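You operate a simulated robot arm through the tools that you are given. There is no shell and no other tool. Be economical: measure what you need, move in short steps, check, and stop when the job is done.

You are at the controls of a simulated two-armed robot. One attempt, no reset.

Task
Swap the dry yellow sponge in the damp tray for the blue one, wetted, and wait for the green lamp.
Fine: wet it in the water dish, leave the dry one on the bench, shut the tray. Where these are worked on the way, their far stop is far enough and under half their travel is too little: damp tray.
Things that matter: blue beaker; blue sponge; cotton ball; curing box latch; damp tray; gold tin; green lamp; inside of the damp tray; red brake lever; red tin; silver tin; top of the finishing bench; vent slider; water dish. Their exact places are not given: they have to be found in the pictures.

Only the result counts: the job must be done as asked and must still hold three seconds after the hand-in. Knocking over, shifting, dropping, spilling or breaking anything else fails it.

Robot
Two 7-joint arms with two-finger parallel grippers on one trunk, on a base that drives. Base frame: it is fixed to the floor where the robot stands at the start and does not move with it; the origin is under the middle of the robot, x ahead of it, y to its left, z up. Lengths are in m, angles in rad, forces in N, time in s.
The left shoulder is at the start at [0.05, 0.161, 1.098], the right one opposite. With the tool pointing down near the work surface each hand reaches from about 0.2 to 0.68 m from the robot's upright axis, wherever it stands, measured 20 degrees to its own side. Places, roughly: curing box latch [0.7, 0.1, 1.3]; damp tray [0.9, 0.1, 0.8]; green lamp [0.7, 0.1, 1.4]; inside of the damp tray [0.9, 0.1, 0.8]; red brake lever [0.3, 0.6, 0.9]; top of the finishing bench [0.4, 0.9, 0.9]; vent slider [0.8, 0, 1.4]; water dish [0.3, 1.2, 0.9]; wide brush (6x3x6 cm) [0.5, 0.9, 0.9]. Payload 3.43 kg a hand.
The tool frame of a hand sits at the grasp point between the pads (the TCP): z along the fingers, y along the line on which they close. The tips reach 0.03 m beyond it. Largest opening 0.094 m; finger width 0.028, thickness 0.01; the body of the gripper, 0.05 by 0.096 m, starts 0.055 m behind the TCP.
Orientation is told as [roll, pitch, yaw] about the base's x, y, z axes, in that order, counted from this pose: with the fingers straight down and closing along the base's y, the tool's x points along the base's -x, its y along +y and its z along -z.

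Tools
- The arms move only by the tool jog_arm. It takes "left_commands", "right_commands" or both (then of equal length, played together; a hand with none holds still); each is one flat list of numbers, 6 for each row, row after row: the shift along the tool's x, y, z in m, then the turn, a rotation vector about the tool's x, y, z in rad. In form: [dx, dy, dz, rx, ry, rz, dx, dy, dz, rx, ry, rz, ...]. A call has 1 to 8 rows; each row is the pose to reach, as a shift and turn from the pose commanded when the call began, along the tool's axes at that moment. "left_jaw" and "right_jaw" are, for a hand that has rows, the opening, from 0 (shut) to 1 (fully open), set as the call begins (left out, the last holds). Rows are played at 5 a second. More than 0.05 m and 0.15 rad between two rows, or a gripper value outside its range, and nothing of the call is played. Where a pose cannot be reached the arm comes as near as it can. A force on the tool above 60 N (or 10 N above the force at the start of the call, whichever is more), or a blocked arm, ends the call early, and 0.2 s more pass. The fingers move at their own pace (about 0.045 m/s each) and stop on an object; they squeeze with about 29 N. The grip force told is the motor's: it shows also when the fingers shut on nothing. Time passes only in rows, and 0.2 s behind the last, so rows that repeat a pose let the fingers close. It gives the time, the measured TCP pose, the force on the tool (base axes), the opening and the grip force at its end, in the units of the frame above (readings bear some noise), with the torque about the TCP (base axes, N m) and any sound that the robot's microphone picked up.
- Cameras (640 x 400 px; columns grow to the right, rows downward): "scene" is now at [0.1309, 0.0288, 1.2435]; the picture's right is [0.31, -0.95, 0.00], its down [-0.34, -0.11, -0.93] and it looks along [0.89, 0.29, -0.36] (base axes); focal length 222 px, centre (320, 200). "left" rides on the left gripper at [0.076, -0.014, -0.102] in its tool frame; the picture's right is [0.18, 0.98, 0.00], its down [-0.75, 0.14, -0.64] and it looks along [-0.63, 0.12, 0.77] (tool axes); focal length 243 px, centre (320, 200). "right" rides on the right gripper at [0.076, 0.014, -0.103] in its tool frame; the picture's right is [-0.18, 0.98, 0.00], its down [-0.75, -0.14, -0.64] and it looks along [-0.63, -0.12, 0.77] (tool axes); focal length 243 px, centre (320, 200).
- camera(camera): a new picture of that camera. It takes no simulated time.
- move_column(by): slides the trunk up (or, below 0, down) by that many m; the arms and the scene camera ride with it, the base frame stays. It gives what a move gives, with no picture.
- base_move(legs): drives the robot by 1 to 6 legs, each [ahead, left, turn to the left] in m, m and rad, along the robot's own axes; the way and the turn of a leg run together, so that a leg with both is an arc; at most 1.5 m and 3.142 rad a leg. The arms and the cameras ride along, it lands a little off, and it stops where it bumps. It gives what a move gives.
- turn_head(pan, tilt): turns the head with the scene camera to pan (to the left, within 1.396 rad either way) and tilt (down, from -0.506 to 1.204), counted from straight ahead of the robot. It gives what a move gives.
- locate(camera, pixels): for up to 12 pixels [column, row] of the newest picture of that camera ("zoom" is the newest enlarged one), the place [x, y, z] in the base frame of the surface seen there, good to about 0.002 m. It takes no simulated time.
- zoom(camera, box): a new picture of the part [left, top, right, bottom] of that camera's present view, enlarged. It takes no simulated time.
- hand_in(): hands the job in; it is judged then, once.

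Work in short steps. Measure before you move; look again where a grasp or a placing could have gone wrong, and mend it. You have 80 turns and 58 pictures in all, those below and enlarged ones among them. Open the grippers and draw the arms clear of the work before you hand the job in, unless the task says otherwise; then end with one line.

The tools are called after "Request:" as a command line: name --argument value ..., lists and objects as JSON in quotes. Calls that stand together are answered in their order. jog_arm: Moves the arms, as the interface text tells. Its arguments: {"type":"object","properties":{"left_commands":{"type":"array"},"left_jaw":{"type":"number"},"right_commands":{"type":"array"},"right_jaw":{"type":"number"}},"required":[]} The other tools are called the same way: move_column (by) slides the trunk up or down; base_move (legs) drives the base; turn_head (pan, tilt) turns the head that bears the scene camera; camera (camera) takes a picture; locate (camera, pixels) gives the place of the surface under pixels of a picture; zoom (camera, box) takes an enlarged picture of a part of a camera's view; hand_in () hands the job in.

At the start:

```text
time_s: 0.0
left_eef_pos: [0.4395, 0.3572, 1.1152]
left_tool_rot: [0.0, 0.0, -0.002]
left_force: [-0.2, 0.5, 0.6]
left_wrist_torque: [-0.01, 0.0, -0.01]
left_finger_gap: 0.0941
left_finger_force: 0.1
right_eef_pos: [0.3426, -0.0502, 1.0837]
right_tool_rot: [0.002, -0.001, -0.001]
right_force: [0.7, -0.5, 0.4]
right_wrist_torque: [0.0, 0.02, 0.03]
right_finger_gap: 0.0941
right_finger_force: 0.0
trunk travel left (down, up): [-0.125, 0.142]
robot x, y, heading: [-0.0011, -0.0003, 0.001]
head pan, tilt: [0.319, 0.363]
```

scene: 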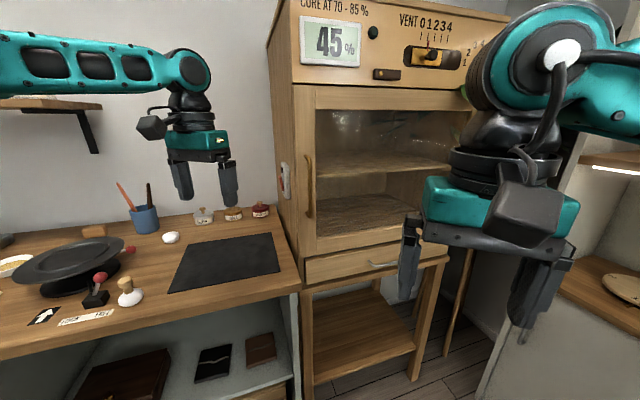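
right: 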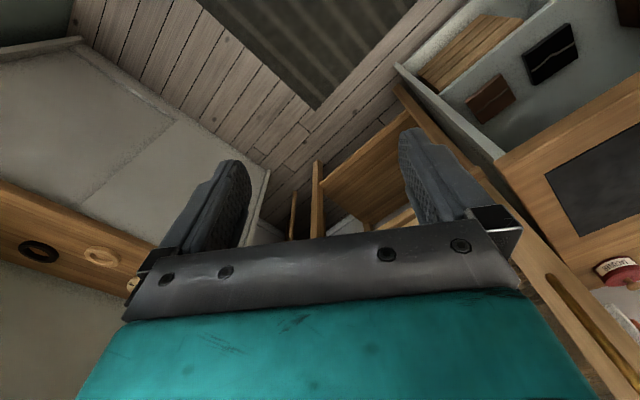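
left: 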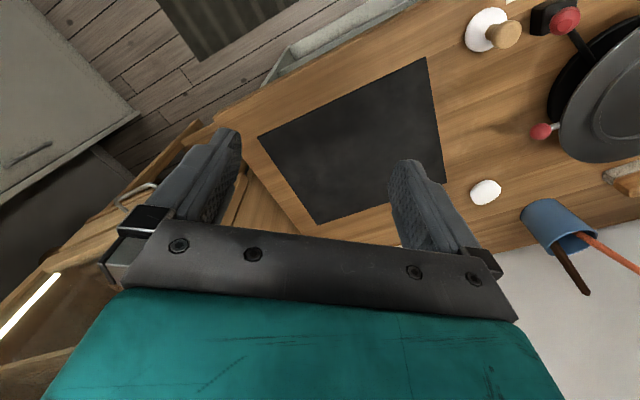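

The scene shows a curing box with a drawer (damp tray, handle near (382,264)), and a bench to the left. I locate key points and then turn the head left.

Request:
zoom --camera "scene" --box '[270, 0, 510, 150]'

Request:
locate --camera "scene" --pixels '[[382, 265], [370, 264], [395, 263], [306, 270], [310, 185], [285, 180], [230, 260], [372, 32], [430, 55], [385, 75], [330, 262], [305, 248]]'

Request:
turn_head --pan 1.2 --tilt 0.5

Request:
camera --camera "scene"

```text
2.67 times, centred on (390, 75) of scene
```

zoom: 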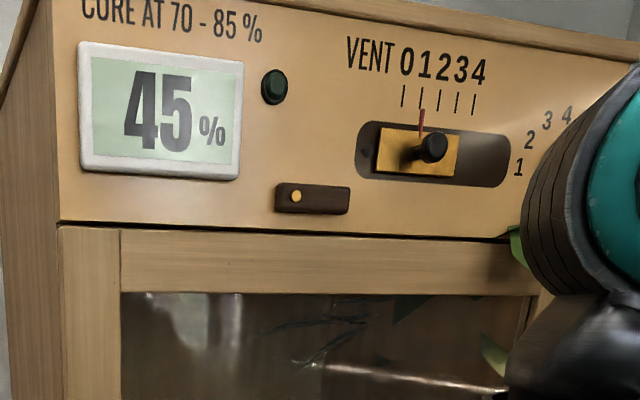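

```text
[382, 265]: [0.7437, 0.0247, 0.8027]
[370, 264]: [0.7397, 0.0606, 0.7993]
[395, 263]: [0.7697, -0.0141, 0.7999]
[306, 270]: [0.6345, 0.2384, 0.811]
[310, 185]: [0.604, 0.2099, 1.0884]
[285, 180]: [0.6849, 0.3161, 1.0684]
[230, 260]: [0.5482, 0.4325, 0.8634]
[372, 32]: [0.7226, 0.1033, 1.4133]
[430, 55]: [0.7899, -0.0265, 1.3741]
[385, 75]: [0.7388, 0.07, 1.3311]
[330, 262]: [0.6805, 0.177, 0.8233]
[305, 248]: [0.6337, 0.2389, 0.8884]
```

```text
time_s: 1.2
left_eef_pos: [0.4408, 0.3573, 1.114]
left_tool_rot: [0.0, 0.0, 0.001]
left_force: [0.2, -0.7, 0.8]
left_wrist_torque: [-0.02, -0.01, -0.01]
left_finger_gap: 0.0937
left_finger_force: 0.0
right_eef_pos: [0.3437, -0.0513, 1.0834]
right_tool_rot: [0.002, 0.0, -0.003]
right_force: [0.3, 0.5, -0.5]
right_wrist_torque: [0.03, -0.03, -0.02]
right_finger_gap: 0.0939
right_finger_force: 0.1
trunk travel left (down, up): [-0.125, 0.142]
robot x, y, heading: [0.0003, 0.0021, 0.0]
head pan, tilt: [1.201, 0.499]
```

```text
53 pictures are left
```

scene: 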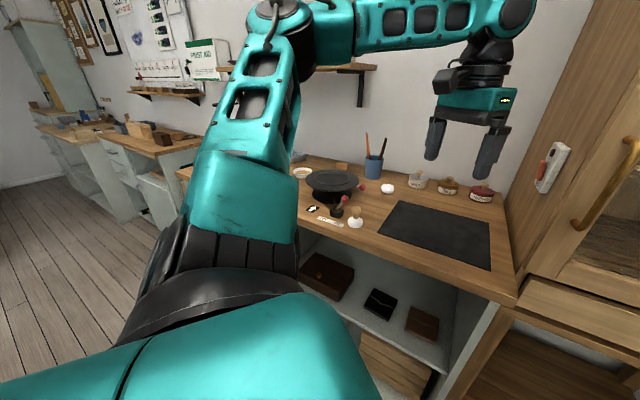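

The bench at left is partly hidden by the left arm. I measure the bench edge and things visible.

Request:
locate --camera "scene" --pixels '[[515, 300], [400, 255], [300, 215], [480, 190], [447, 187], [417, 181], [387, 188], [356, 220], [333, 185], [303, 173], [340, 210], [374, 165]]'

Request:
zoom --camera "scene" --box '[280, 120, 520, 270]'

```text
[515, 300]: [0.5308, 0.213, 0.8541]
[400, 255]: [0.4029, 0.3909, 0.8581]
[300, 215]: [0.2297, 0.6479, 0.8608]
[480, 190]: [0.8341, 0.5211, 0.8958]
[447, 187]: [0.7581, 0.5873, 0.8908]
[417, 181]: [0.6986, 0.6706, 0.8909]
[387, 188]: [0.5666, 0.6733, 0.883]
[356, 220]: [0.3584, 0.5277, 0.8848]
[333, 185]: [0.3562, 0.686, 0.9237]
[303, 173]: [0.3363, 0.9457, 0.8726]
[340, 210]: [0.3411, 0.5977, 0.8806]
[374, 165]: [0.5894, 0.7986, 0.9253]
```

```text
2.67 times, centred on (400, 195) of scene
```

zoom: 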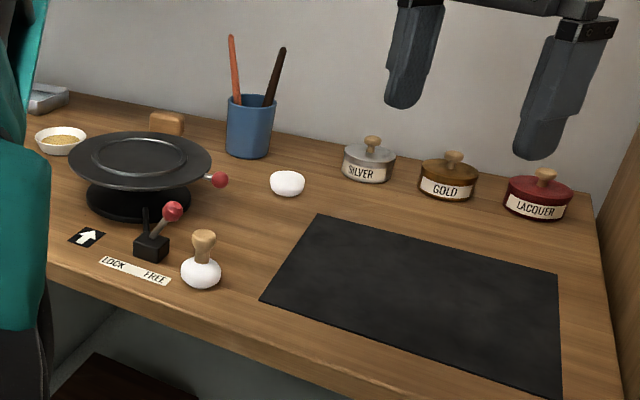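

The bench edge runs from (0.53,0.21) to (0.23,0.65), so the furniture is turned about 0.6 rad. I turn the robot to face the bench and drive left along it to see the water dish.

Request:
base_move --legs '[[0, 0, 0.604], [0, 0.6, 0]]'

Request:
turn_head --pan 0.2 --tilt 0.6

Request:
camera --camera "scene"

```text
time_s: 6.2
left_eef_pos: [-0.1769, 1.0375, 1.1157]
left_tool_rot: [0.0, -0.002, 0.602]
left_force: [-0.9, 0.6, -0.5]
left_wrist_torque: [0.0, -0.01, 0.0]
left_finger_gap: 0.094
left_finger_force: 0.1
right_eef_pos: [-0.0269, 0.6455, 1.0841]
right_tool_rot: [0.001, 0.0, 0.597]
right_force: [-0.1, 0.8, 0.6]
right_wrist_torque: [-0.03, 0.05, 0.03]
right_finger_gap: 0.0942
right_finger_force: 0.2
trunk travel left (down, up): [-0.125, 0.142]
robot x, y, heading: [-0.3381, 0.4939, 0.597]
head pan, tilt: [1.201, 0.499]
```

```text
time_s: 7.5
left_eef_pos: [-0.1783, 1.0377, 1.1146]
left_tool_rot: [0.001, -0.001, 0.6]
left_force: [0.2, -1.0, 0.0]
left_wrist_torque: [-0.01, -0.01, 0.01]
left_finger_gap: 0.094
left_finger_force: 0.1
right_eef_pos: [-0.0267, 0.6456, 1.0845]
right_tool_rot: [0.002, 0.0, 0.598]
right_force: [-0.1, 0.1, -0.7]
right_wrist_torque: [-0.01, 0.04, 0.0]
right_finger_gap: 0.0936
right_finger_force: 0.0
trunk travel left (down, up): [-0.125, 0.142]
robot x, y, heading: [-0.3417, 0.4901, 0.597]
head pan, tilt: [0.201, 0.6]
```

```text
51 pictures are left
```

scene: 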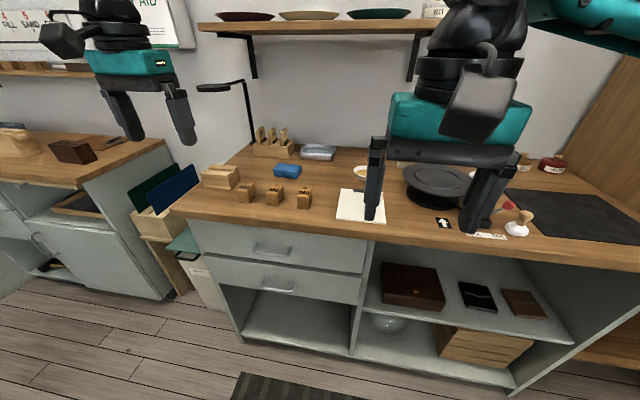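

Request:
zoom --camera "scene" --box '[180, 110, 420, 260]'

Request:
locate --camera "scene" --pixels '[[287, 169], [275, 178], [300, 178], [318, 150], [302, 158], [332, 160], [220, 178], [247, 190], [275, 196], [304, 198], [362, 170], [346, 210]]'

```text
2.67 times, centred on (300, 185) of scene
```

zoom: 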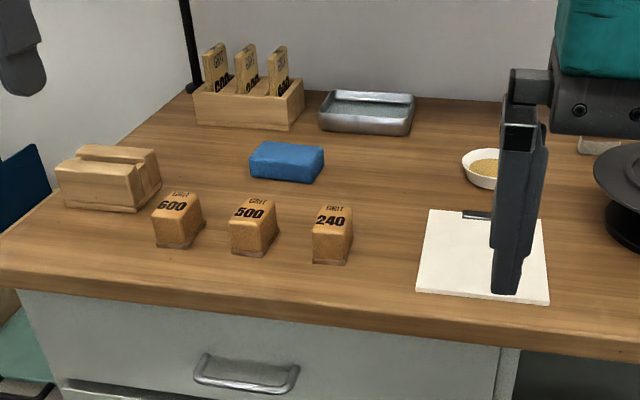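

```text
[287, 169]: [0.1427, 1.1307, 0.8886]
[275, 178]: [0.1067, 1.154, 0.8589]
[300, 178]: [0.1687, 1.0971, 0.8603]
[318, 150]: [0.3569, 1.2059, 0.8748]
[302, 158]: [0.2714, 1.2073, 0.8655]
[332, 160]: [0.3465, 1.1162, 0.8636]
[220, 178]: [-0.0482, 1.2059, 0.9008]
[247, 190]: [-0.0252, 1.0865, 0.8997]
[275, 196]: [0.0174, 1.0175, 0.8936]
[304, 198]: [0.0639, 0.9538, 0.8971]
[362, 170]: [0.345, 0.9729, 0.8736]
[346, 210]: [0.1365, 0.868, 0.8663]
```

The blue sponge is at about (0.145,1.13), water dish at (0.34,1.18). I check the hook (245,85), the wall shelf and the sponge's outline before driving closer.

Request:
locate --camera "scene" --pixels '[[244, 84], [200, 88], [250, 140], [310, 28], [250, 75], [318, 40], [270, 150], [365, 165], [420, 180]]'

Request:
locate --camera "zoom" --pixels '[[250, 175], [252, 150], [268, 143], [322, 150], [310, 182], [323, 165], [322, 118], [412, 125], [332, 95], [408, 97], [370, 107], [285, 155]]'

Request:
base_move --legs '[[0.22, 0, 0]]'

```text
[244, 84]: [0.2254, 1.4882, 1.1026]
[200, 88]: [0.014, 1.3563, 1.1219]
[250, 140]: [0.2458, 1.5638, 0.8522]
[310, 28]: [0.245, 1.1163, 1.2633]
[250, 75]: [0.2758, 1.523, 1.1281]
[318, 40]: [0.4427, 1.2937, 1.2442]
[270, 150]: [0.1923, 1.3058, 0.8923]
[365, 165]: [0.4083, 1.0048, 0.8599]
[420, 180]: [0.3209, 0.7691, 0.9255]
```

```text
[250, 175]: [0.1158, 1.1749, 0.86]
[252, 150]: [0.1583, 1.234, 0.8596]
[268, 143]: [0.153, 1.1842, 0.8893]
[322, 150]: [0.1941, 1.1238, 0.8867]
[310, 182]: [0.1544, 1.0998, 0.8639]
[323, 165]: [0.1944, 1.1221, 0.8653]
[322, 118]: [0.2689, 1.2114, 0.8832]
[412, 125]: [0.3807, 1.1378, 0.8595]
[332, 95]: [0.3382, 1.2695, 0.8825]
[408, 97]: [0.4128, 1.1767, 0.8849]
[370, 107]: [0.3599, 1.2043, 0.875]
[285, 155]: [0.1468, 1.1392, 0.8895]
```

```text
time_s: 9.2
left_eef_pos: [0.0021, 1.1616, 1.1161]
left_tool_rot: [0.0, 0.0, 0.603]
left_force: [-0.3, -0.6, 0.7]
left_wrist_torque: [-0.01, 0.01, -0.02]
left_finger_gap: 0.0936
left_finger_force: 0.1
right_eef_pos: [0.1536, 0.7695, 1.0848]
right_tool_rot: [0.004, -0.001, 0.598]
right_force: [0.5, 0.2, 0.1]
right_wrist_torque: [0.0, 0.04, 0.0]
right_finger_gap: 0.094
right_finger_force: 0.0
trunk travel left (down, up): [-0.125, 0.142]
robot x, y, heading: [-0.1581, 0.6113, 0.604]
head pan, tilt: [0.201, 0.6]
```

The drive went through cleanly. Another 0.1 m ahead brings the dish within reach; then I view with the left camera.

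Request:
base_move --legs '[[0.1, 0, 0]]'

Request:
camera --camera "left"

```text
time_s: 10.1
left_eef_pos: [0.0221, 1.1753, 1.1158]
left_tool_rot: [-0.001, -0.002, 0.602]
left_force: [0.2, -0.4, -0.4]
left_wrist_torque: [0.03, -0.05, 0.01]
left_finger_gap: 0.0939
left_finger_force: 0.0
right_eef_pos: [0.1742, 0.7834, 1.0838]
right_tool_rot: [0.002, -0.001, 0.597]
right_force: [-0.4, -0.3, -0.3]
right_wrist_torque: [0.0, -0.02, 0.0]
right_finger_gap: 0.0938
right_finger_force: 0.1
trunk travel left (down, up): [-0.125, 0.142]
robot x, y, heading: [-0.1365, 0.6314, 0.602]
head pan, tilt: [0.201, 0.6]
stopped in leg 1: the robot was blocked; the commanded pose is now the measured one
```

```text
49 pictures are left
```

left: 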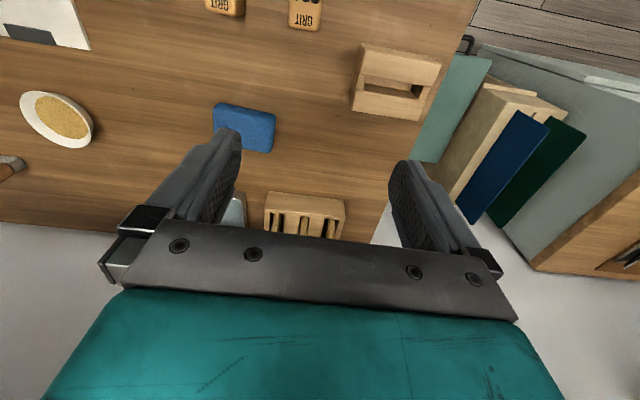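

Blocked at about 0.31 m from the bench edge, leaving the dish slightly far. I'll draw the left hand in, back off slightly, and turn the robot right so its left shoulder comes nearer the bench.

Request:
jog_arm --left_commands '[0.04, 0, 0.01, 0, 0, 0, 0.08, 0, 0.02, 0, 0, 0, 0.12, 0, 0.03, 0, 0, 0]'

Request:
base_move --legs '[[-0.03, 0, 0], [0, 0, -0.6]]'

Request:
turn_head --pan 0.9 --tilt 0.6

Request:
camera --camera "scene"

```text
time_s: 10.9
left_eef_pos: [-0.075, 1.1076, 1.0831]
left_tool_rot: [0.0, -0.002, 0.602]
left_force: [-0.3, -1.2, 0.1]
left_wrist_torque: [0.0, -0.01, 0.01]
left_finger_gap: 0.0939
left_finger_force: 0.1
right_eef_pos: [0.1747, 0.7849, 1.0837]
right_tool_rot: [0.002, 0.0, 0.598]
right_force: [-0.8, -0.1, -0.1]
right_wrist_torque: [-0.01, 0.03, -0.01]
right_finger_gap: 0.0939
right_finger_force: 0.0
trunk travel left (down, up): [-0.125, 0.142]
robot x, y, heading: [-0.1386, 0.6346, 0.599]
head pan, tilt: [0.201, 0.6]
```

```text
time_s: 13.4
left_eef_pos: [0.159, 0.9728, 1.0854]
left_tool_rot: [0.0, -0.002, 0.002]
left_force: [0.0, 0.4, -0.2]
left_wrist_torque: [-0.02, 0.01, -0.06]
left_finger_gap: 0.0937
left_finger_force: 0.0
right_eef_pos: [0.1825, 0.5647, 1.0835]
right_tool_rot: [0.001, 0.001, -0.002]
right_force: [0.2, 0.9, 0.3]
right_wrist_torque: [0.04, 0.0, 0.01]
right_finger_gap: 0.0941
right_finger_force: 0.1
trunk travel left (down, up): [-0.125, 0.142]
robot x, y, heading: [-0.161, 0.6137, -0.0]
head pan, tilt: [0.201, 0.6]
```

```text
time_s: 14.4
left_eef_pos: [0.1588, 0.9721, 1.0837]
left_tool_rot: [0.0, -0.002, 0.002]
left_force: [0.0, 0.0, 1.0]
left_wrist_torque: [0.02, 0.02, -0.02]
left_finger_gap: 0.0941
left_finger_force: 0.0
right_eef_pos: [0.1808, 0.5652, 1.0828]
right_tool_rot: [0.004, 0.001, -0.003]
right_force: [-0.2, -1.0, -0.5]
right_wrist_torque: [0.0, -0.03, 0.01]
right_finger_gap: 0.0941
right_finger_force: 0.0
trunk travel left (down, up): [-0.125, 0.142]
robot x, y, heading: [-0.1627, 0.6114, 0.001]
head pan, tilt: [0.901, 0.6]
```

```text
48 pictures are left
```

scene: 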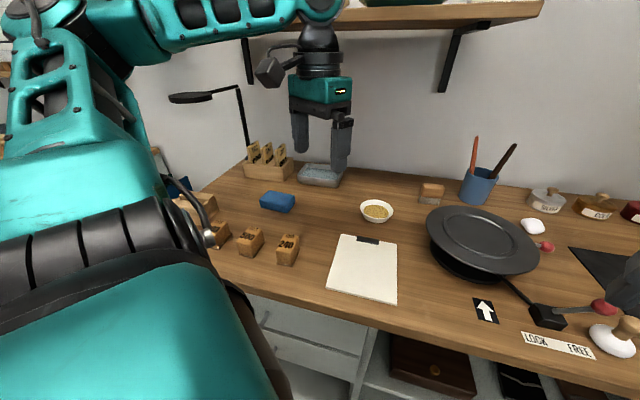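

The view is good. I shift along the bench to square up with the dish and then measure the sponge and dish closely.

Request:
base_move --legs '[[-0.045, 0.066, 0]]'

Request:
zoom --camera "scene" --box '[200, 130, 392, 250]'

```text
time_s: 15.5
left_eef_pos: [0.1121, 1.039, 1.0852]
left_tool_rot: [0.002, -0.001, 0.002]
left_force: [-0.2, -1.5, -0.3]
left_wrist_torque: [-0.06, -0.02, -0.02]
left_finger_gap: 0.0941
left_finger_force: 0.1
right_eef_pos: [0.1372, 0.6311, 1.084]
right_tool_rot: [0.003, 0.001, -0.003]
right_force: [1.1, 0.0, 0.6]
right_wrist_torque: [-0.05, -0.03, 0.03]
right_finger_gap: 0.0939
right_finger_force: 0.0
trunk travel left (down, up): [-0.125, 0.142]
robot x, y, heading: [-0.2074, 0.6808, 0.003]
head pan, tilt: [0.901, 0.6]
```

```text
3.33 times, centred on (296, 190) of scene
```

zoom: 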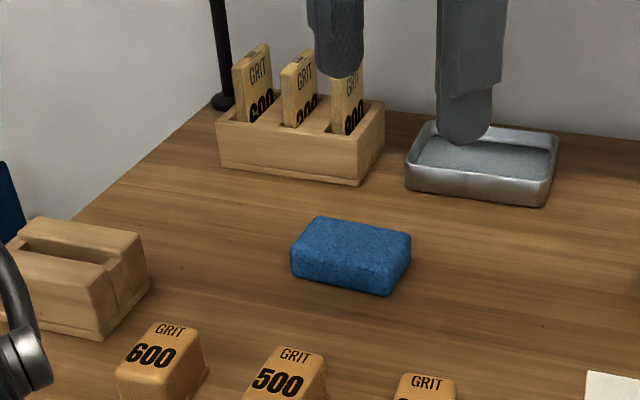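

Request:
locate --camera "zoom" --pixels '[[316, 220], [406, 236], [388, 265], [296, 248], [350, 243], [409, 158], [548, 178], [556, 140], [430, 126], [500, 160], [388, 290], [293, 274]]'

```text
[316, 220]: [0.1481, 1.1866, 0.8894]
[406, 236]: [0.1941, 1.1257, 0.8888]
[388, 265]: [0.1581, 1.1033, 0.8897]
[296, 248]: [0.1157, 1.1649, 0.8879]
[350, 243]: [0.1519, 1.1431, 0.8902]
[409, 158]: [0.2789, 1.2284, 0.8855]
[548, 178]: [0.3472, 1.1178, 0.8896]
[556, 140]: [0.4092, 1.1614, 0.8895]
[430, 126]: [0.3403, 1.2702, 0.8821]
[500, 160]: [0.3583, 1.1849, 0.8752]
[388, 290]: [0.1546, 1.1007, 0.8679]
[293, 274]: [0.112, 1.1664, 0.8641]
```

Sponge centre is (0.154,1.145), long axis at yaw 0.609; dish centre (0.344,1.1945), water at z 0.875. I move the left hand above the sponge with yaw 0.609.

Request:
jog_arm --left_commands '[-0.007, 0.0202, 0.024, 0, 0, -0.1214, -0.014, 0.0404, 0.048, 0, 0, -0.2428, -0.021, 0.0606, 0.072, 0, 0, -0.3642, -0.028, 0.0808, 0.096, 0, 0, -0.4856, -0.035, 0.101, 0.12, 0, 0, -0.607, -0.035, 0.101, 0.12, 0, 0, -0.607]' --left_jaw 1

Request:
camera --camera "left"

```text
time_s: 16.9
left_eef_pos: [0.1481, 1.1404, 0.9648]
left_tool_rot: [-0.001, -0.002, 0.612]
left_force: [0.1, 0.3, -0.1]
left_wrist_torque: [-0.03, 0.01, -0.01]
left_finger_gap: 0.0939
left_finger_force: 0.0
right_eef_pos: [0.1369, 0.6305, 1.0833]
right_tool_rot: [0.002, 0.0, -0.001]
right_force: [0.0, 0.1, 0.2]
right_wrist_torque: [0.0, -0.03, 0.0]
right_finger_gap: 0.094
right_finger_force: 0.2
trunk travel left (down, up): [-0.125, 0.142]
robot x, y, heading: [-0.2036, 0.6785, -0.0]
head pan, tilt: [0.901, 0.6]
```

```text
46 pictures are left
```

left: 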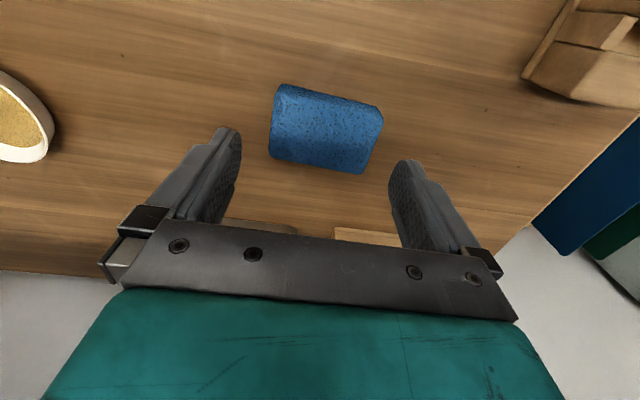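

The sponge lies between the fingers. I descend 0.069 m and close.

Request:
jog_arm --left_commands '[0, 0, 0.035, 0, 0, 0, 0, 0, 0.069, 0, 0, 0, 0, 0, 0.069, 0, 0, 0]'

Request:
jog_arm --left_commands '[0, 0, 0, 0, 0, 0, 0, 0, 0, 0, 0, 0, 0, 0, 0, 0, 0, 0, 0, 0, 0, 0, 0, 0]' --left_jaw 0

Request:
jog_arm --left_commands '[0, 0, -0.03, 0, 0, 0, 0, 0, -0.055, 0, 0, 0]'

Request:
camera --camera "left"

```text
time_s: 17.5
left_eef_pos: [0.1493, 1.141, 0.9191]
left_tool_rot: [0.006, -0.023, 0.611]
left_force: [-7.9, -5.3, 28.6]
left_wrist_torque: [0.81, 1.28, 0.46]
left_finger_gap: 0.0939
left_finger_force: 0.0
right_eef_pos: [0.1358, 0.6294, 1.0844]
right_tool_rot: [0.002, 0.001, 0.0]
right_force: [0.3, 0.5, -0.2]
right_wrist_torque: [-0.06, 0.05, -0.01]
right_finger_gap: 0.0939
right_finger_force: 0.0
trunk travel left (down, up): [-0.125, 0.142]
robot x, y, heading: [-0.2063, 0.6829, 0.004]
head pan, tilt: [0.901, 0.6]
stopped in row 2 (left hand): the force on the tool passed its limit (the readings are from after the stop); the commanded pose is now the measured one
```

```text
time_s: 18.5
left_eef_pos: [0.1542, 1.1387, 0.9199]
left_tool_rot: [-0.002, -0.031, 0.61]
left_force: [12.6, -5.5, 39.5]
left_wrist_torque: [0.97, 0.99, -0.17]
left_finger_gap: 0.0662
left_finger_force: 29.2
right_eef_pos: [0.1359, 0.6281, 1.0835]
right_tool_rot: [0.006, -0.001, 0.0]
right_force: [-0.3, 0.0, -0.6]
right_wrist_torque: [-0.03, -0.01, 0.04]
right_finger_gap: 0.094
right_finger_force: 0.0
trunk travel left (down, up): [-0.125, 0.142]
robot x, y, heading: [-0.2078, 0.683, 0.002]
head pan, tilt: [0.901, 0.6]
```

```text
time_s: 19.1
left_eef_pos: [0.1496, 1.1417, 0.967]
left_tool_rot: [0.007, -0.013, 0.611]
left_force: [-0.3, -0.6, 0.1]
left_wrist_torque: [0.0, 0.04, -0.01]
left_finger_gap: 0.0002
left_finger_force: 29.1
right_eef_pos: [0.1366, 0.6307, 1.0835]
right_tool_rot: [0.003, 0.0, -0.001]
right_force: [-0.8, 0.3, 0.3]
right_wrist_torque: [0.0, 0.03, 0.04]
right_finger_gap: 0.0937
right_finger_force: 0.1
trunk travel left (down, up): [-0.125, 0.142]
robot x, y, heading: [-0.2077, 0.6804, 0.002]
head pan, tilt: [0.901, 0.6]
```

```text
45 pictures are left
```

left: 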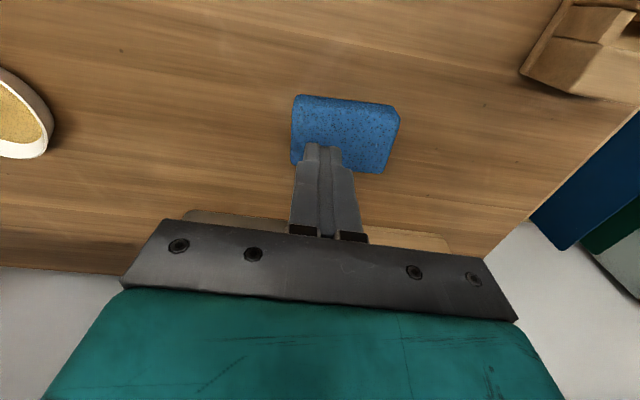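

The left finger landed on the sponge (contact at z 0.889) and the fingers shut above it. I open, lift and re-measure the sponge.

Request:
jog_arm --left_commands '[0, 0, 0, 0, 0, 0, 0, 0, 0, 0, 0, 0, 0, 0, 0, 0, 0, 0, 0, 0, 0, 0, 0, 0]' --left_jaw 1

Request:
zoom --camera "left" --box '[240, 60, 464, 200]'

Request:
locate --camera "zoom" --pixels '[[155, 110], [440, 135], [155, 275], [400, 320], [300, 200], [160, 180], [425, 200], [225, 120], [230, 290]]'

```text
time_s: 20.1
left_eef_pos: [0.1507, 1.14, 0.9675]
left_tool_rot: [0.005, -0.017, 0.611]
left_force: [-0.2, -0.9, -0.1]
left_wrist_torque: [0.01, 0.01, 0.0]
left_finger_gap: 0.0866
left_finger_force: 0.1
right_eef_pos: [0.137, 0.6305, 1.0835]
right_tool_rot: [0.002, 0.001, -0.002]
right_force: [0.7, 0.1, 0.1]
right_wrist_torque: [0.0, 0.02, 0.01]
right_finger_gap: 0.0942
right_finger_force: 0.0
trunk travel left (down, up): [-0.125, 0.142]
robot x, y, heading: [-0.2077, 0.6828, 0.003]
head pan, tilt: [0.901, 0.6]
```

```text
2.86 times, centred on (352, 130) of left
```

zoom: 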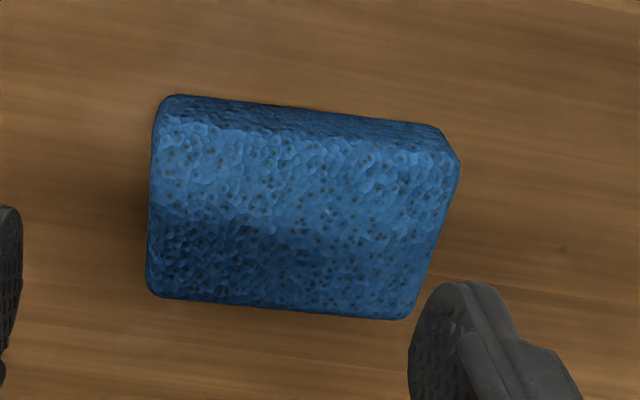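

```text
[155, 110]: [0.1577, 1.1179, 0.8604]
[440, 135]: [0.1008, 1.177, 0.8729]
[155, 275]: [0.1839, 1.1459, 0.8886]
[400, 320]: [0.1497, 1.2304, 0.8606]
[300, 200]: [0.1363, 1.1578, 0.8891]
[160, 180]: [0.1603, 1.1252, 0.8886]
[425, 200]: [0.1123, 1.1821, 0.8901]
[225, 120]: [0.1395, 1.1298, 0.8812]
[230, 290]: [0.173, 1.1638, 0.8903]
```

Request:
locate --camera "zoom" --pixels '[[165, 128], [440, 160], [408, 308], [155, 290], [152, 220], [430, 225], [445, 185], [300, 140], [290, 300], [415, 280]]'

```text
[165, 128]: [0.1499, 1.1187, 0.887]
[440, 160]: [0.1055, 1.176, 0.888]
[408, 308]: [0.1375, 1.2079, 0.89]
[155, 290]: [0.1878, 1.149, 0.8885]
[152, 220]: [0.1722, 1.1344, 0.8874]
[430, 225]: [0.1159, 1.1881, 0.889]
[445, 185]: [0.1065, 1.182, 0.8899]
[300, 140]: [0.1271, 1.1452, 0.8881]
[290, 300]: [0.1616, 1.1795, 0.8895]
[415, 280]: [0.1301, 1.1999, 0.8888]
```

The sponge is now at centre (0.145,1.163), long axis at yaw 0.684, about 8×5 cm. I will grip it across its short side, so I rotate the hand by −1.5 rad about vertical, over two calls.

Request:
jog_arm --left_commands '[0, 0, 0, 0, 0, 0.145, 0, 0, 0, 0, 0, 0.29, 0, 0, 0, 0, 0, 0.435, 0, 0, 0, 0, 0, 0.58, 0, 0, 0, 0, 0, 0.725, 0, 0, 0, 0, 0, 0.87]'

Request:
jog_arm --left_commands '[0, 0, 0, 0, 0, 0.145, 0, 0, 0, 0, 0, 0.29, 0, 0, 0, 0, 0, 0.435, 0, 0, 0, 0, 0, 0.58, 0, 0, 0, 0, 0, 0.628, 0, 0, 0, 0, 0, 0.628]'

```text
time_s: 21.5
left_eef_pos: [0.1497, 1.1415, 0.9681]
left_tool_rot: [0.02, -0.008, -0.261]
left_force: [0.7, 0.6, -0.1]
left_wrist_torque: [-0.01, -0.01, 0.0]
left_finger_gap: 0.0939
left_finger_force: 0.0
right_eef_pos: [0.1363, 0.6304, 1.0828]
right_tool_rot: [0.002, 0.001, -0.002]
right_force: [-0.5, 0.7, 0.2]
right_wrist_torque: [-0.01, -0.01, 0.02]
right_finger_gap: 0.0941
right_finger_force: 0.1
trunk travel left (down, up): [-0.125, 0.142]
robot x, y, heading: [-0.2069, 0.6787, 0.001]
head pan, tilt: [0.901, 0.6]
```

```text
time_s: 22.9
left_eef_pos: [0.1497, 1.1407, 0.9687]
left_tool_rot: [0.018, 0.005, -0.887]
left_force: [0.1, 0.9, 0.0]
left_wrist_torque: [0.0, -0.01, 0.0]
left_finger_gap: 0.0938
left_finger_force: 0.1
right_eef_pos: [0.1358, 0.631, 1.0831]
right_tool_rot: [0.001, 0.001, -0.002]
right_force: [0.6, 0.2, 0.6]
right_wrist_torque: [-0.02, 0.0, -0.02]
right_finger_gap: 0.0941
right_finger_force: 0.2
trunk travel left (down, up): [-0.125, 0.142]
robot x, y, heading: [-0.2098, 0.6829, 0.007]
head pan, tilt: [0.901, 0.6]
```

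I shift over the sponge centre, level the hand and take a look.

Request:
jog_arm --left_commands '[0.0198, 0.0103, 0.02, 0.018, -0.005, 0, 0.0198, 0.0103, 0.02, 0.018, -0.005, 0]'

Request:
camera --camera "left"

```text
time_s: 23.5
left_eef_pos: [0.1463, 1.1652, 0.9481]
left_tool_rot: [0.0, 0.0, -0.885]
left_force: [1.3, -0.8, 0.1]
left_wrist_torque: [-0.02, -0.02, -0.02]
left_finger_gap: 0.0942
left_finger_force: 0.0
right_eef_pos: [0.1363, 0.6311, 1.0836]
right_tool_rot: [0.001, 0.002, 0.0]
right_force: [-0.5, 0.2, -0.1]
right_wrist_torque: [0.04, -0.04, -0.01]
right_finger_gap: 0.0938
right_finger_force: 0.1
trunk travel left (down, up): [-0.125, 0.142]
robot x, y, heading: [-0.2062, 0.6783, 0.004]
head pan, tilt: [0.901, 0.6]
```

```text
43 pictures are left
```

left: 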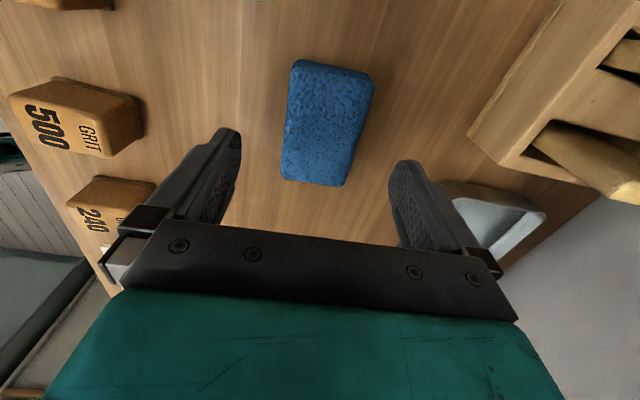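

Centred with good margins. I go down to TCP z 0.906 and close.

Request:
jog_arm --left_commands '[0, 0, 0.021, 0, 0, 0, 0, 0, 0.042, 0, 0, 0, 0, 0, 0.042, 0, 0, 0]'

Request:
jog_arm --left_commands '[0, 0, 0, 0, 0, 0, 0, 0, 0, 0, 0, 0, 0, 0, 0, 0, 0, 0, 0, 0, 0, 0, 0, 0]' --left_jaw 0

Request:
jog_arm --left_commands '[0, 0, -0.03, 0, 0, 0, 0, 0, -0.055, 0, 0, 0, 0, 0, -0.055, 0, 0, 0]'

Request:
camera --camera "left"

```text
time_s: 24.3
left_eef_pos: [0.1469, 1.1637, 0.9061]
left_tool_rot: [0.003, -0.001, -0.888]
left_force: [0.3, 0.2, 0.0]
left_wrist_torque: [0.0, 0.01, 0.01]
left_finger_gap: 0.0939
left_finger_force: 0.0
right_eef_pos: [0.1366, 0.6317, 1.0835]
right_tool_rot: [0.001, 0.002, 0.0]
right_force: [0.1, 0.4, -0.3]
right_wrist_torque: [0.04, 0.01, -0.03]
right_finger_gap: 0.0941
right_finger_force: 0.1
trunk travel left (down, up): [-0.125, 0.142]
robot x, y, heading: [-0.2025, 0.6816, -0.0]
head pan, tilt: [0.901, 0.6]
```

```text
time_s: 25.3
left_eef_pos: [0.1459, 1.1627, 0.9069]
left_tool_rot: [0.0, -0.002, -0.887]
left_force: [-0.2, -0.3, -0.3]
left_wrist_torque: [0.0, -0.04, 0.02]
left_finger_gap: 0.0535
left_finger_force: 29.1
right_eef_pos: [0.1371, 0.6304, 1.0843]
right_tool_rot: [0.002, 0.0, -0.002]
right_force: [-0.1, 0.5, 0.5]
right_wrist_torque: [0.02, -0.01, 0.0]
right_finger_gap: 0.0941
right_finger_force: 0.0
trunk travel left (down, up): [-0.125, 0.142]
robot x, y, heading: [-0.2001, 0.6829, 0.006]
head pan, tilt: [0.901, 0.6]
```

```text
time_s: 26.1
left_eef_pos: [0.1457, 1.1644, 0.9613]
left_tool_rot: [0.0, 0.001, -0.886]
left_force: [0.5, -0.3, 0.3]
left_wrist_torque: [-0.02, 0.03, 0.01]
left_finger_gap: 0.0534
left_finger_force: 29.1
right_eef_pos: [0.1368, 0.6308, 1.0839]
right_tool_rot: [0.003, 0.0, -0.001]
right_force: [0.6, -0.4, 0.7]
right_wrist_torque: [-0.01, 0.0, 0.0]
right_finger_gap: 0.0937
right_finger_force: 0.1
trunk travel left (down, up): [-0.125, 0.142]
robot x, y, heading: [-0.207, 0.6803, 0.002]
head pan, tilt: [0.901, 0.6]
```

```text
42 pictures are left
```

left: 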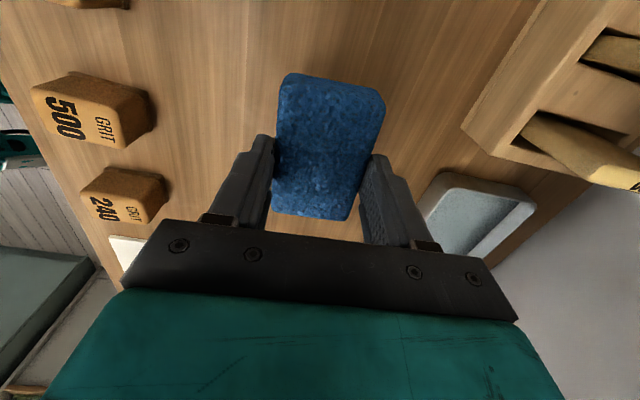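

Grip holds (gap 0.0535). I inspect the dish's rim and interior to see how deep the fingers may go.

Request:
zoom --camera "scene" --box '[300, 145, 396, 205]'

Request:
zoom --camera "left" --box '[400, 150, 560, 250]'

```text
6.67 times, centred on (348, 175) of scene
```

zoom: 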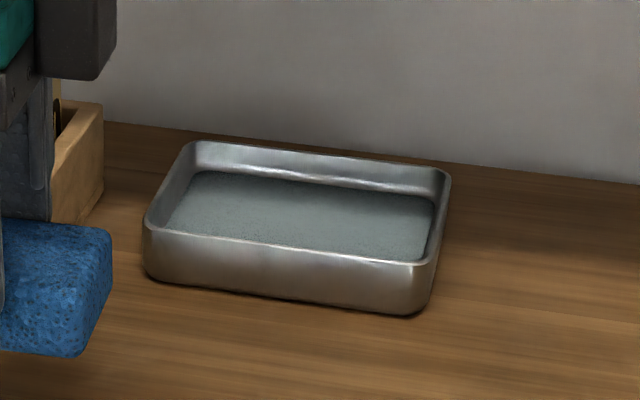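

```text
4.00 times, centred on (480, 200) of left
```

zoom: 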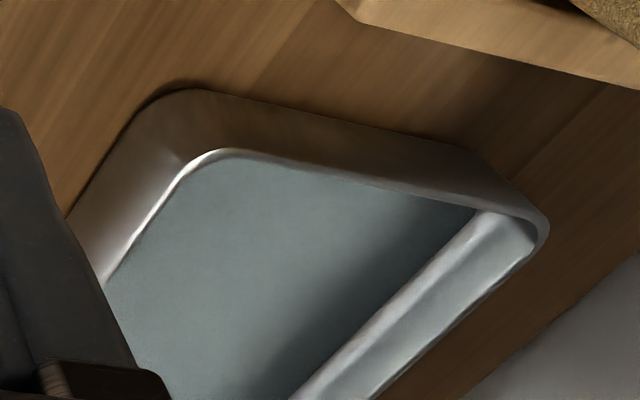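

Request:
zoom --camera "scene" --box '[300, 145, 396, 205]'

Request:
locate --camera "zoom" --pixels '[[300, 248], [320, 156], [320, 162], [148, 215], [440, 225], [300, 225], [180, 200], [420, 265], [445, 175], [310, 185], [330, 240], [195, 145]]'

```text
6.67 times, centred on (348, 175) of scene
```

zoom: 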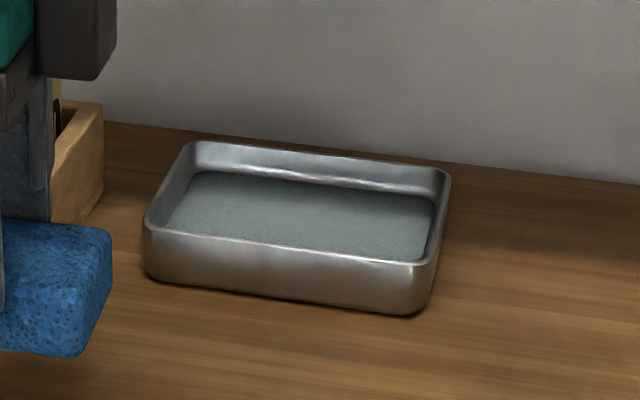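

```text
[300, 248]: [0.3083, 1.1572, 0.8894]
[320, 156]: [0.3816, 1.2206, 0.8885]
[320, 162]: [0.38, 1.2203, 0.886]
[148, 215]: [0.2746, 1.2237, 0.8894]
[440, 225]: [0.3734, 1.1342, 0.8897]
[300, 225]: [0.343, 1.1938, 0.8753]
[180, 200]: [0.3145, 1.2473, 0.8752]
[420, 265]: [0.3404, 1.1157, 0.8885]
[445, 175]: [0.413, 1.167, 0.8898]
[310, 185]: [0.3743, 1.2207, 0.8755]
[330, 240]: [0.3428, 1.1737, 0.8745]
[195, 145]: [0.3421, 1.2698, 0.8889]
```

The dish is actually 9.5×12.8 cm at the rim, so the fingers fit in. I move the sponge right, then ahead over the dish, turning it to the dish's yaw.

Request:
jog_arm --left_commands '[-0.044, -0.0035, 0, 0, 0, 0.04, -0.0875, -0.007, 0, 0, 0, 0.08, -0.091, 0.0373, 0, 0, 0, 0.08, -0.0945, 0.0816, 0, 0, 0, 0.08, -0.098, 0.1258, 0, 0, 0, 0.08, -0.1015, 0.1701, 0, 0, 0, 0.08, -0.1015, 0.1701, 0, 0, 0, 0.08]'

Request:
zoom --camera "scene" --box '[270, 120, 430, 220]'

```text
time_s: 27.7
left_eef_pos: [0.3422, 1.1921, 0.9613]
left_tool_rot: [0.003, 0.0, -0.969]
left_force: [-0.1, 0.4, -0.1]
left_wrist_torque: [-0.01, 0.01, -0.01]
left_finger_gap: 0.0536
left_finger_force: 28.9
right_eef_pos: [0.1368, 0.632, 1.084]
right_tool_rot: [0.003, 0.0, -0.002]
right_force: [0.4, -0.6, 0.0]
right_wrist_torque: [0.02, -0.02, 0.01]
right_finger_gap: 0.0939
right_finger_force: 0.0
trunk travel left (down, up): [-0.125, 0.142]
robot x, y, heading: [-0.2106, 0.6818, 0.009]
head pan, tilt: [0.901, 0.6]
```

```text
4.00 times, centred on (350, 170) of scene
```

zoom: 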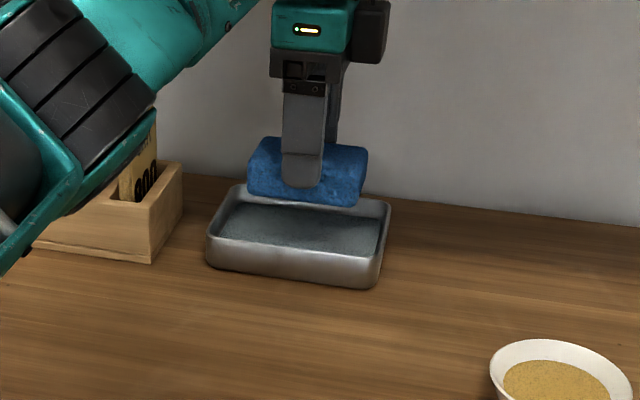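

Positioned over the dish. I lower 0.047 m so the sponge bottom goes under the water (z 0.875), and hold.

Request:
jog_arm --left_commands '[0, 0, 0.016, 0, 0, 0, 0, 0, 0.032, 0, 0, 0, 0, 0, 0.047, 0, 0, 0, 0, 0, 0.047, 0, 0, 0, 0, 0, 0.047, 0, 0, 0, 0, 0, 0.047, 0, 0, 0, 0, 0, 0.047, 0, 0, 0, 0, 0, 0.047, 0, 0, 0]'

Request:
zoom --camera "scene" --box '[270, 120, 430, 220]'

```text
time_s: 29.5
left_eef_pos: [0.3415, 1.1913, 0.9184]
left_tool_rot: [0.006, -0.003, -0.967]
left_force: [4.1, 6.4, 27.6]
left_wrist_torque: [0.11, -0.14, -0.01]
left_finger_gap: 0.0539
left_finger_force: 28.5
right_eef_pos: [0.1347, 0.6302, 1.0839]
right_tool_rot: [0.004, -0.002, -0.001]
right_force: [0.2, 0.3, -0.3]
right_wrist_torque: [0.0, -0.02, -0.02]
right_finger_gap: 0.094
right_finger_force: 0.0
trunk travel left (down, up): [-0.125, 0.142]
robot x, y, heading: [-0.2065, 0.6808, -0.001]
head pan, tilt: [0.901, 0.6]
```

```text
4.00 times, centred on (350, 170) of scene
```

zoom: 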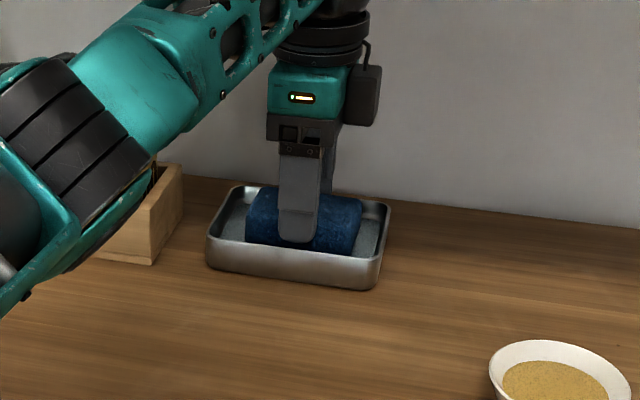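

The sponge turned dark (wet) and met the dish floor. I lift it, draw it back from the wall and raise it.

Request:
jog_arm --left_commands '[0, 0, -0.03, 0, 0, 0, 0, 0, -0.06, 0, 0, 0, 0, -0.045, -0.065, 0, 0, 0, 0, -0.09, -0.075, 0, 0, 0, 0, -0.135, -0.09, 0, 0, 0, 0, -0.175, -0.115, 0, 0, 0, 0, -0.215, -0.14, 0, 0, 0, 0, -0.255, -0.165, 0, 0, 0]'

Request:
camera --camera "scene"

```text
time_s: 31.3
left_eef_pos: [0.1298, 1.0469, 1.0791]
left_tool_rot: [-0.001, 0.001, -0.968]
left_force: [-0.7, -1.0, -0.3]
left_wrist_torque: [0.0, 0.01, 0.02]
left_finger_gap: 0.0537
left_finger_force: 29.5
right_eef_pos: [0.1365, 0.6302, 1.0837]
right_tool_rot: [0.001, -0.001, -0.001]
right_force: [0.8, 0.2, -0.1]
right_wrist_torque: [0.01, -0.02, -0.04]
right_finger_gap: 0.094
right_finger_force: 0.1
trunk travel left (down, up): [-0.125, 0.142]
robot x, y, heading: [-0.2044, 0.6819, 0.005]
head pan, tilt: [0.901, 0.6]
```

```text
36 pictures are left
```

scene: 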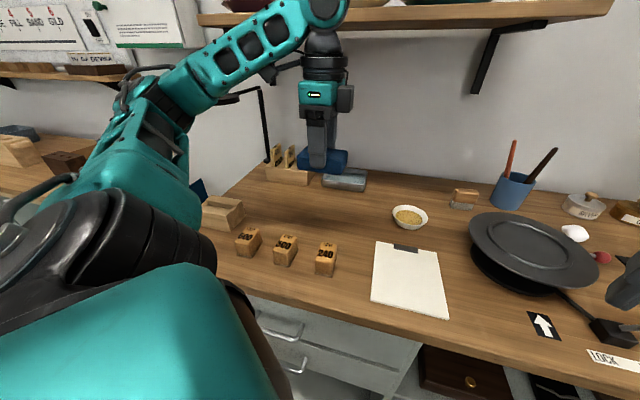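

The wet sponge is held and nothing else has moved. I back off from the bench, turn to face the furniture, and drive along to the curing box.

Request:
base_move --legs '[[-0.18, -0.124, 0], [0, 0, 0.604], [0, -0.7, 0]]'

Request:
turn_head --pan -0.6 --tilt 0.5

Request:
camera --camera "scene"

```text
time_s: 38.1
left_eef_pos: [0.08, 0.479, 1.0791]
left_tool_rot: [0.0, -0.001, -0.364]
left_force: [0.1, -0.3, -0.4]
left_wrist_torque: [-0.02, 0.01, 0.0]
left_finger_gap: 0.0535
left_finger_force: 29.6
right_eef_pos: [0.3213, 0.1392, 1.0835]
right_tool_rot: [0.002, 0.001, 0.604]
right_force: [0.2, 0.7, 0.7]
right_wrist_torque: [-0.01, 0.02, 0.0]
right_finger_gap: 0.0941
right_finger_force: 0.1
trunk travel left (down, up): [-0.125, 0.142]
robot x, y, heading: [0.0115, -0.0121, 0.609]
head pan, tilt: [0.901, 0.6]
```

```text
time_s: 39.7
left_eef_pos: [0.0791, 0.4798, 1.0777]
left_tool_rot: [0.0, 0.0, -0.363]
left_force: [1.0, -0.5, 1.2]
left_wrist_torque: [0.01, -0.04, -0.04]
left_finger_gap: 0.0538
left_finger_force: 29.0
right_eef_pos: [0.3208, 0.1391, 1.083]
right_tool_rot: [0.001, 0.002, 0.6]
right_force: [-0.9, 0.0, -0.2]
right_wrist_torque: [0.01, 0.02, -0.01]
right_finger_gap: 0.0941
right_finger_force: 0.1
trunk travel left (down, up): [-0.125, 0.142]
robot x, y, heading: [0.0131, -0.0151, 0.61]
head pan, tilt: [-0.6, 0.499]
```

```text
35 pictures are left
```

scene: 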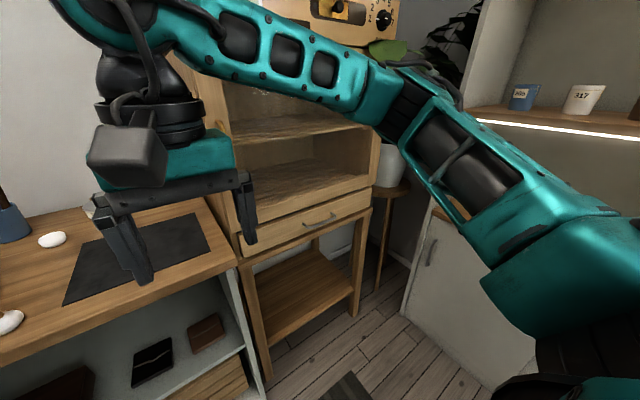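

I measure the drawer face, handle and nearby obstacles (cabinet at right, stool).

Request:
locate --camera "scene" --pixels '[[245, 243], [366, 203], [318, 221], [304, 228], [333, 216], [330, 208], [290, 233], [405, 300], [440, 260], [440, 215], [235, 270], [260, 250]]'

Request:
zoom --camera "scene" --box '[220, 160, 396, 270]'

```text
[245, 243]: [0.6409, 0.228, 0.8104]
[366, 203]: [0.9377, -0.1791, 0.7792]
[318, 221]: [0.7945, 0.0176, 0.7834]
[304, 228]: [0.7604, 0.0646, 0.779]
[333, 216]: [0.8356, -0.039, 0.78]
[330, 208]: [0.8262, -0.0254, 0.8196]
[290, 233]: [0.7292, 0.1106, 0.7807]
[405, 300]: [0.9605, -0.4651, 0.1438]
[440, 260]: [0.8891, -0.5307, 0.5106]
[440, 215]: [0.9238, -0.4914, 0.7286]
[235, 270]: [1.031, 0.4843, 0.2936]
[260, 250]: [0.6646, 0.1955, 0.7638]
```

```text
3.64 times, centred on (308, 215) of scene
```

zoom: 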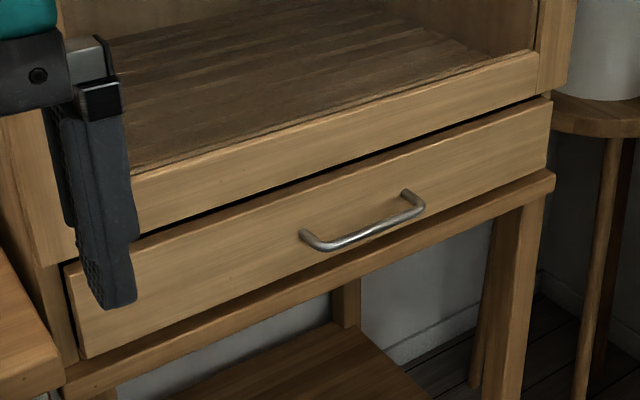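

Request:
locate --camera "zoom" --pixels '[[365, 235], [345, 241], [390, 225], [318, 243], [417, 208], [303, 233], [405, 193], [350, 255], [320, 210], [160, 270], [470, 170], [400, 208]]'

```text
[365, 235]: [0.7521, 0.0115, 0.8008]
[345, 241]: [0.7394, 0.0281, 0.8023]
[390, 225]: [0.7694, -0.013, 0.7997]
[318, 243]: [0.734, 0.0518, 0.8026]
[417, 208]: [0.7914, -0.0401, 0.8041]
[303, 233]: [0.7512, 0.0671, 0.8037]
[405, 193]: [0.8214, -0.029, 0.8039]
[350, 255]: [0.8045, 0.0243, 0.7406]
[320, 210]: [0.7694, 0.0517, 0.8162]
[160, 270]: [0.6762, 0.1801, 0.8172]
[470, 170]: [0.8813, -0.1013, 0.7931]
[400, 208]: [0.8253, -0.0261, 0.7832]
```

Drawer face lies at n=0.652 (normal heading 0.63), handle bar at n≈0.618, t −0.39…−0.50, z 0.802. I drive right so the robot faces the drawer.

Request:
base_move --legs '[[0, 0, 0.02], [0.03, -0.33, 0]]'

Request:
jog_arm --right_commands '[0, 0, 0, 0, 0, -0.145, 0, 0, 0, 0, 0, -0.29, 0, 0, 0, 0, 0, -0.435, 0, 0, 0, 0, 0, -0.58, 0, 0, 0, 0, 0, -0.725, 0, 0, 0, 0, 0, -0.785]'

Request:
jog_arm --right_commands '[0, 0, 0, 0, 0, -0.145, 0, 0, 0, 0, 0, -0.29, 0, 0, 0, 0, 0, -0.435, 0, 0, 0, 0, 0, -0.58, 0, 0, 0, 0, 0, -0.725, 0, 0, 0, 0, 0, -0.785]'

```text
time_s: 42.2
left_eef_pos: [0.2854, 0.2325, 1.0804]
left_tool_rot: [0.0, 0.001, -0.342]
left_force: [0.1, -0.1, 0.9]
left_wrist_torque: [0.02, 0.0, -0.02]
left_finger_gap: 0.0537
left_finger_force: 29.1
right_eef_pos: [0.5348, -0.1032, 1.0829]
right_tool_rot: [0.003, 0.0, 0.622]
right_force: [-0.2, 0.0, 0.1]
right_wrist_torque: [-0.01, 0.03, 0.02]
right_finger_gap: 0.0939
right_finger_force: 0.1
trunk travel left (down, up): [-0.125, 0.142]
robot x, y, heading: [0.227, -0.2629, 0.627]
head pan, tilt: [-0.6, 0.499]
```

```text
time_s: 43.6
left_eef_pos: [0.2845, 0.2319, 1.0791]
left_tool_rot: [0.001, 0.001, -0.342]
left_force: [0.6, -0.4, -0.1]
left_wrist_torque: [0.01, -0.01, 0.0]
left_finger_gap: 0.0538
left_finger_force: 29.2
right_eef_pos: [0.5354, -0.1031, 1.0826]
right_tool_rot: [0.004, 0.001, 1.411]
right_force: [0.5, 0.3, 0.8]
right_wrist_torque: [-0.04, -0.03, 0.01]
right_finger_gap: 0.0941
right_finger_force: 0.1
trunk travel left (down, up): [-0.125, 0.142]
robot x, y, heading: [0.2296, -0.2657, 0.628]
head pan, tilt: [-0.6, 0.499]
```

```text
time_s: 45.0
left_eef_pos: [0.2855, 0.2311, 1.0796]
left_tool_rot: [0.001, 0.001, -0.343]
left_force: [0.1, 0.3, -0.1]
left_wrist_torque: [-0.02, 0.02, 0.01]
left_finger_gap: 0.0538
left_finger_force: 28.7
right_eef_pos: [0.518, -0.1092, 1.0806]
right_tool_rot: [0.0, -0.002, 2.193]
right_force: [-0.8, -0.5, -0.5]
right_wrist_torque: [0.0, 0.0, -0.02]
right_finger_gap: 0.0941
right_finger_force: 0.0
right hand out of reach, approached as far as the arm can: row 5, 6
trunk travel left (down, up): [-0.125, 0.142]
robot x, y, heading: [0.2278, -0.2634, 0.628]
head pan, tilt: [-0.6, 0.499]
```

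The right hand is turned 90°. I move it in front of the drawer with a 0.25 rad lean so the far finger will hook behind the handle bar.

Request:
jog_arm --right_commands '[0.0094, -0.0256, 0.0306, 0.05, 0, 0, 0.0188, -0.0512, 0.0612, 0.1, 0, 0, 0.0282, -0.0768, 0.0918, 0.15, 0, 0, 0.0376, -0.1024, 0.1224, 0.2, 0, 0, 0.047, -0.128, 0.153, 0.25, 0, 0, 0.047, -0.128, 0.153, 0.25, 0, 0]'

Request:
camera --camera "scene"

```text
time_s: 46.4
left_eef_pos: [0.2868, 0.2311, 1.0797]
left_tool_rot: [-0.001, -0.001, -0.341]
left_force: [-0.3, -0.1, -0.2]
left_wrist_torque: [0.08, 0.03, 0.0]
left_finger_gap: 0.0536
left_finger_force: 29.1
right_eef_pos: [0.5807, -0.1313, 0.9092]
right_tool_rot: [-0.257, 0.009, 2.182]
right_force: [1.1, -1.0, -2.3]
right_wrist_torque: [0.15, 0.09, 0.02]
right_finger_gap: 0.0939
right_finger_force: 0.0
right hand out of reach, approached as far as the arm can: row 1, 2, 3, 4, 5, 6
trunk travel left (down, up): [-0.125, 0.142]
robot x, y, heading: [0.2262, -0.2637, 0.629]
head pan, tilt: [-0.6, 0.499]
```

```text
33 pictures are left
```

scene: 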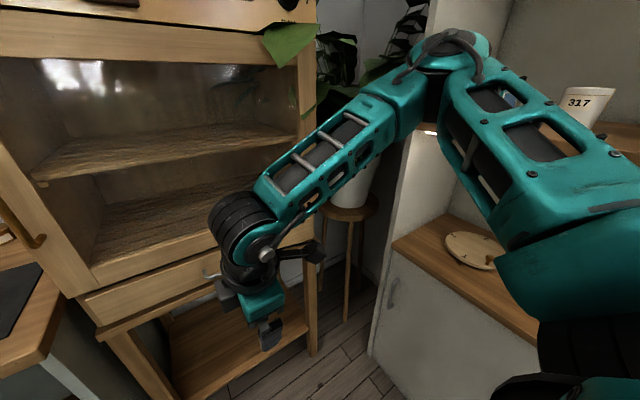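

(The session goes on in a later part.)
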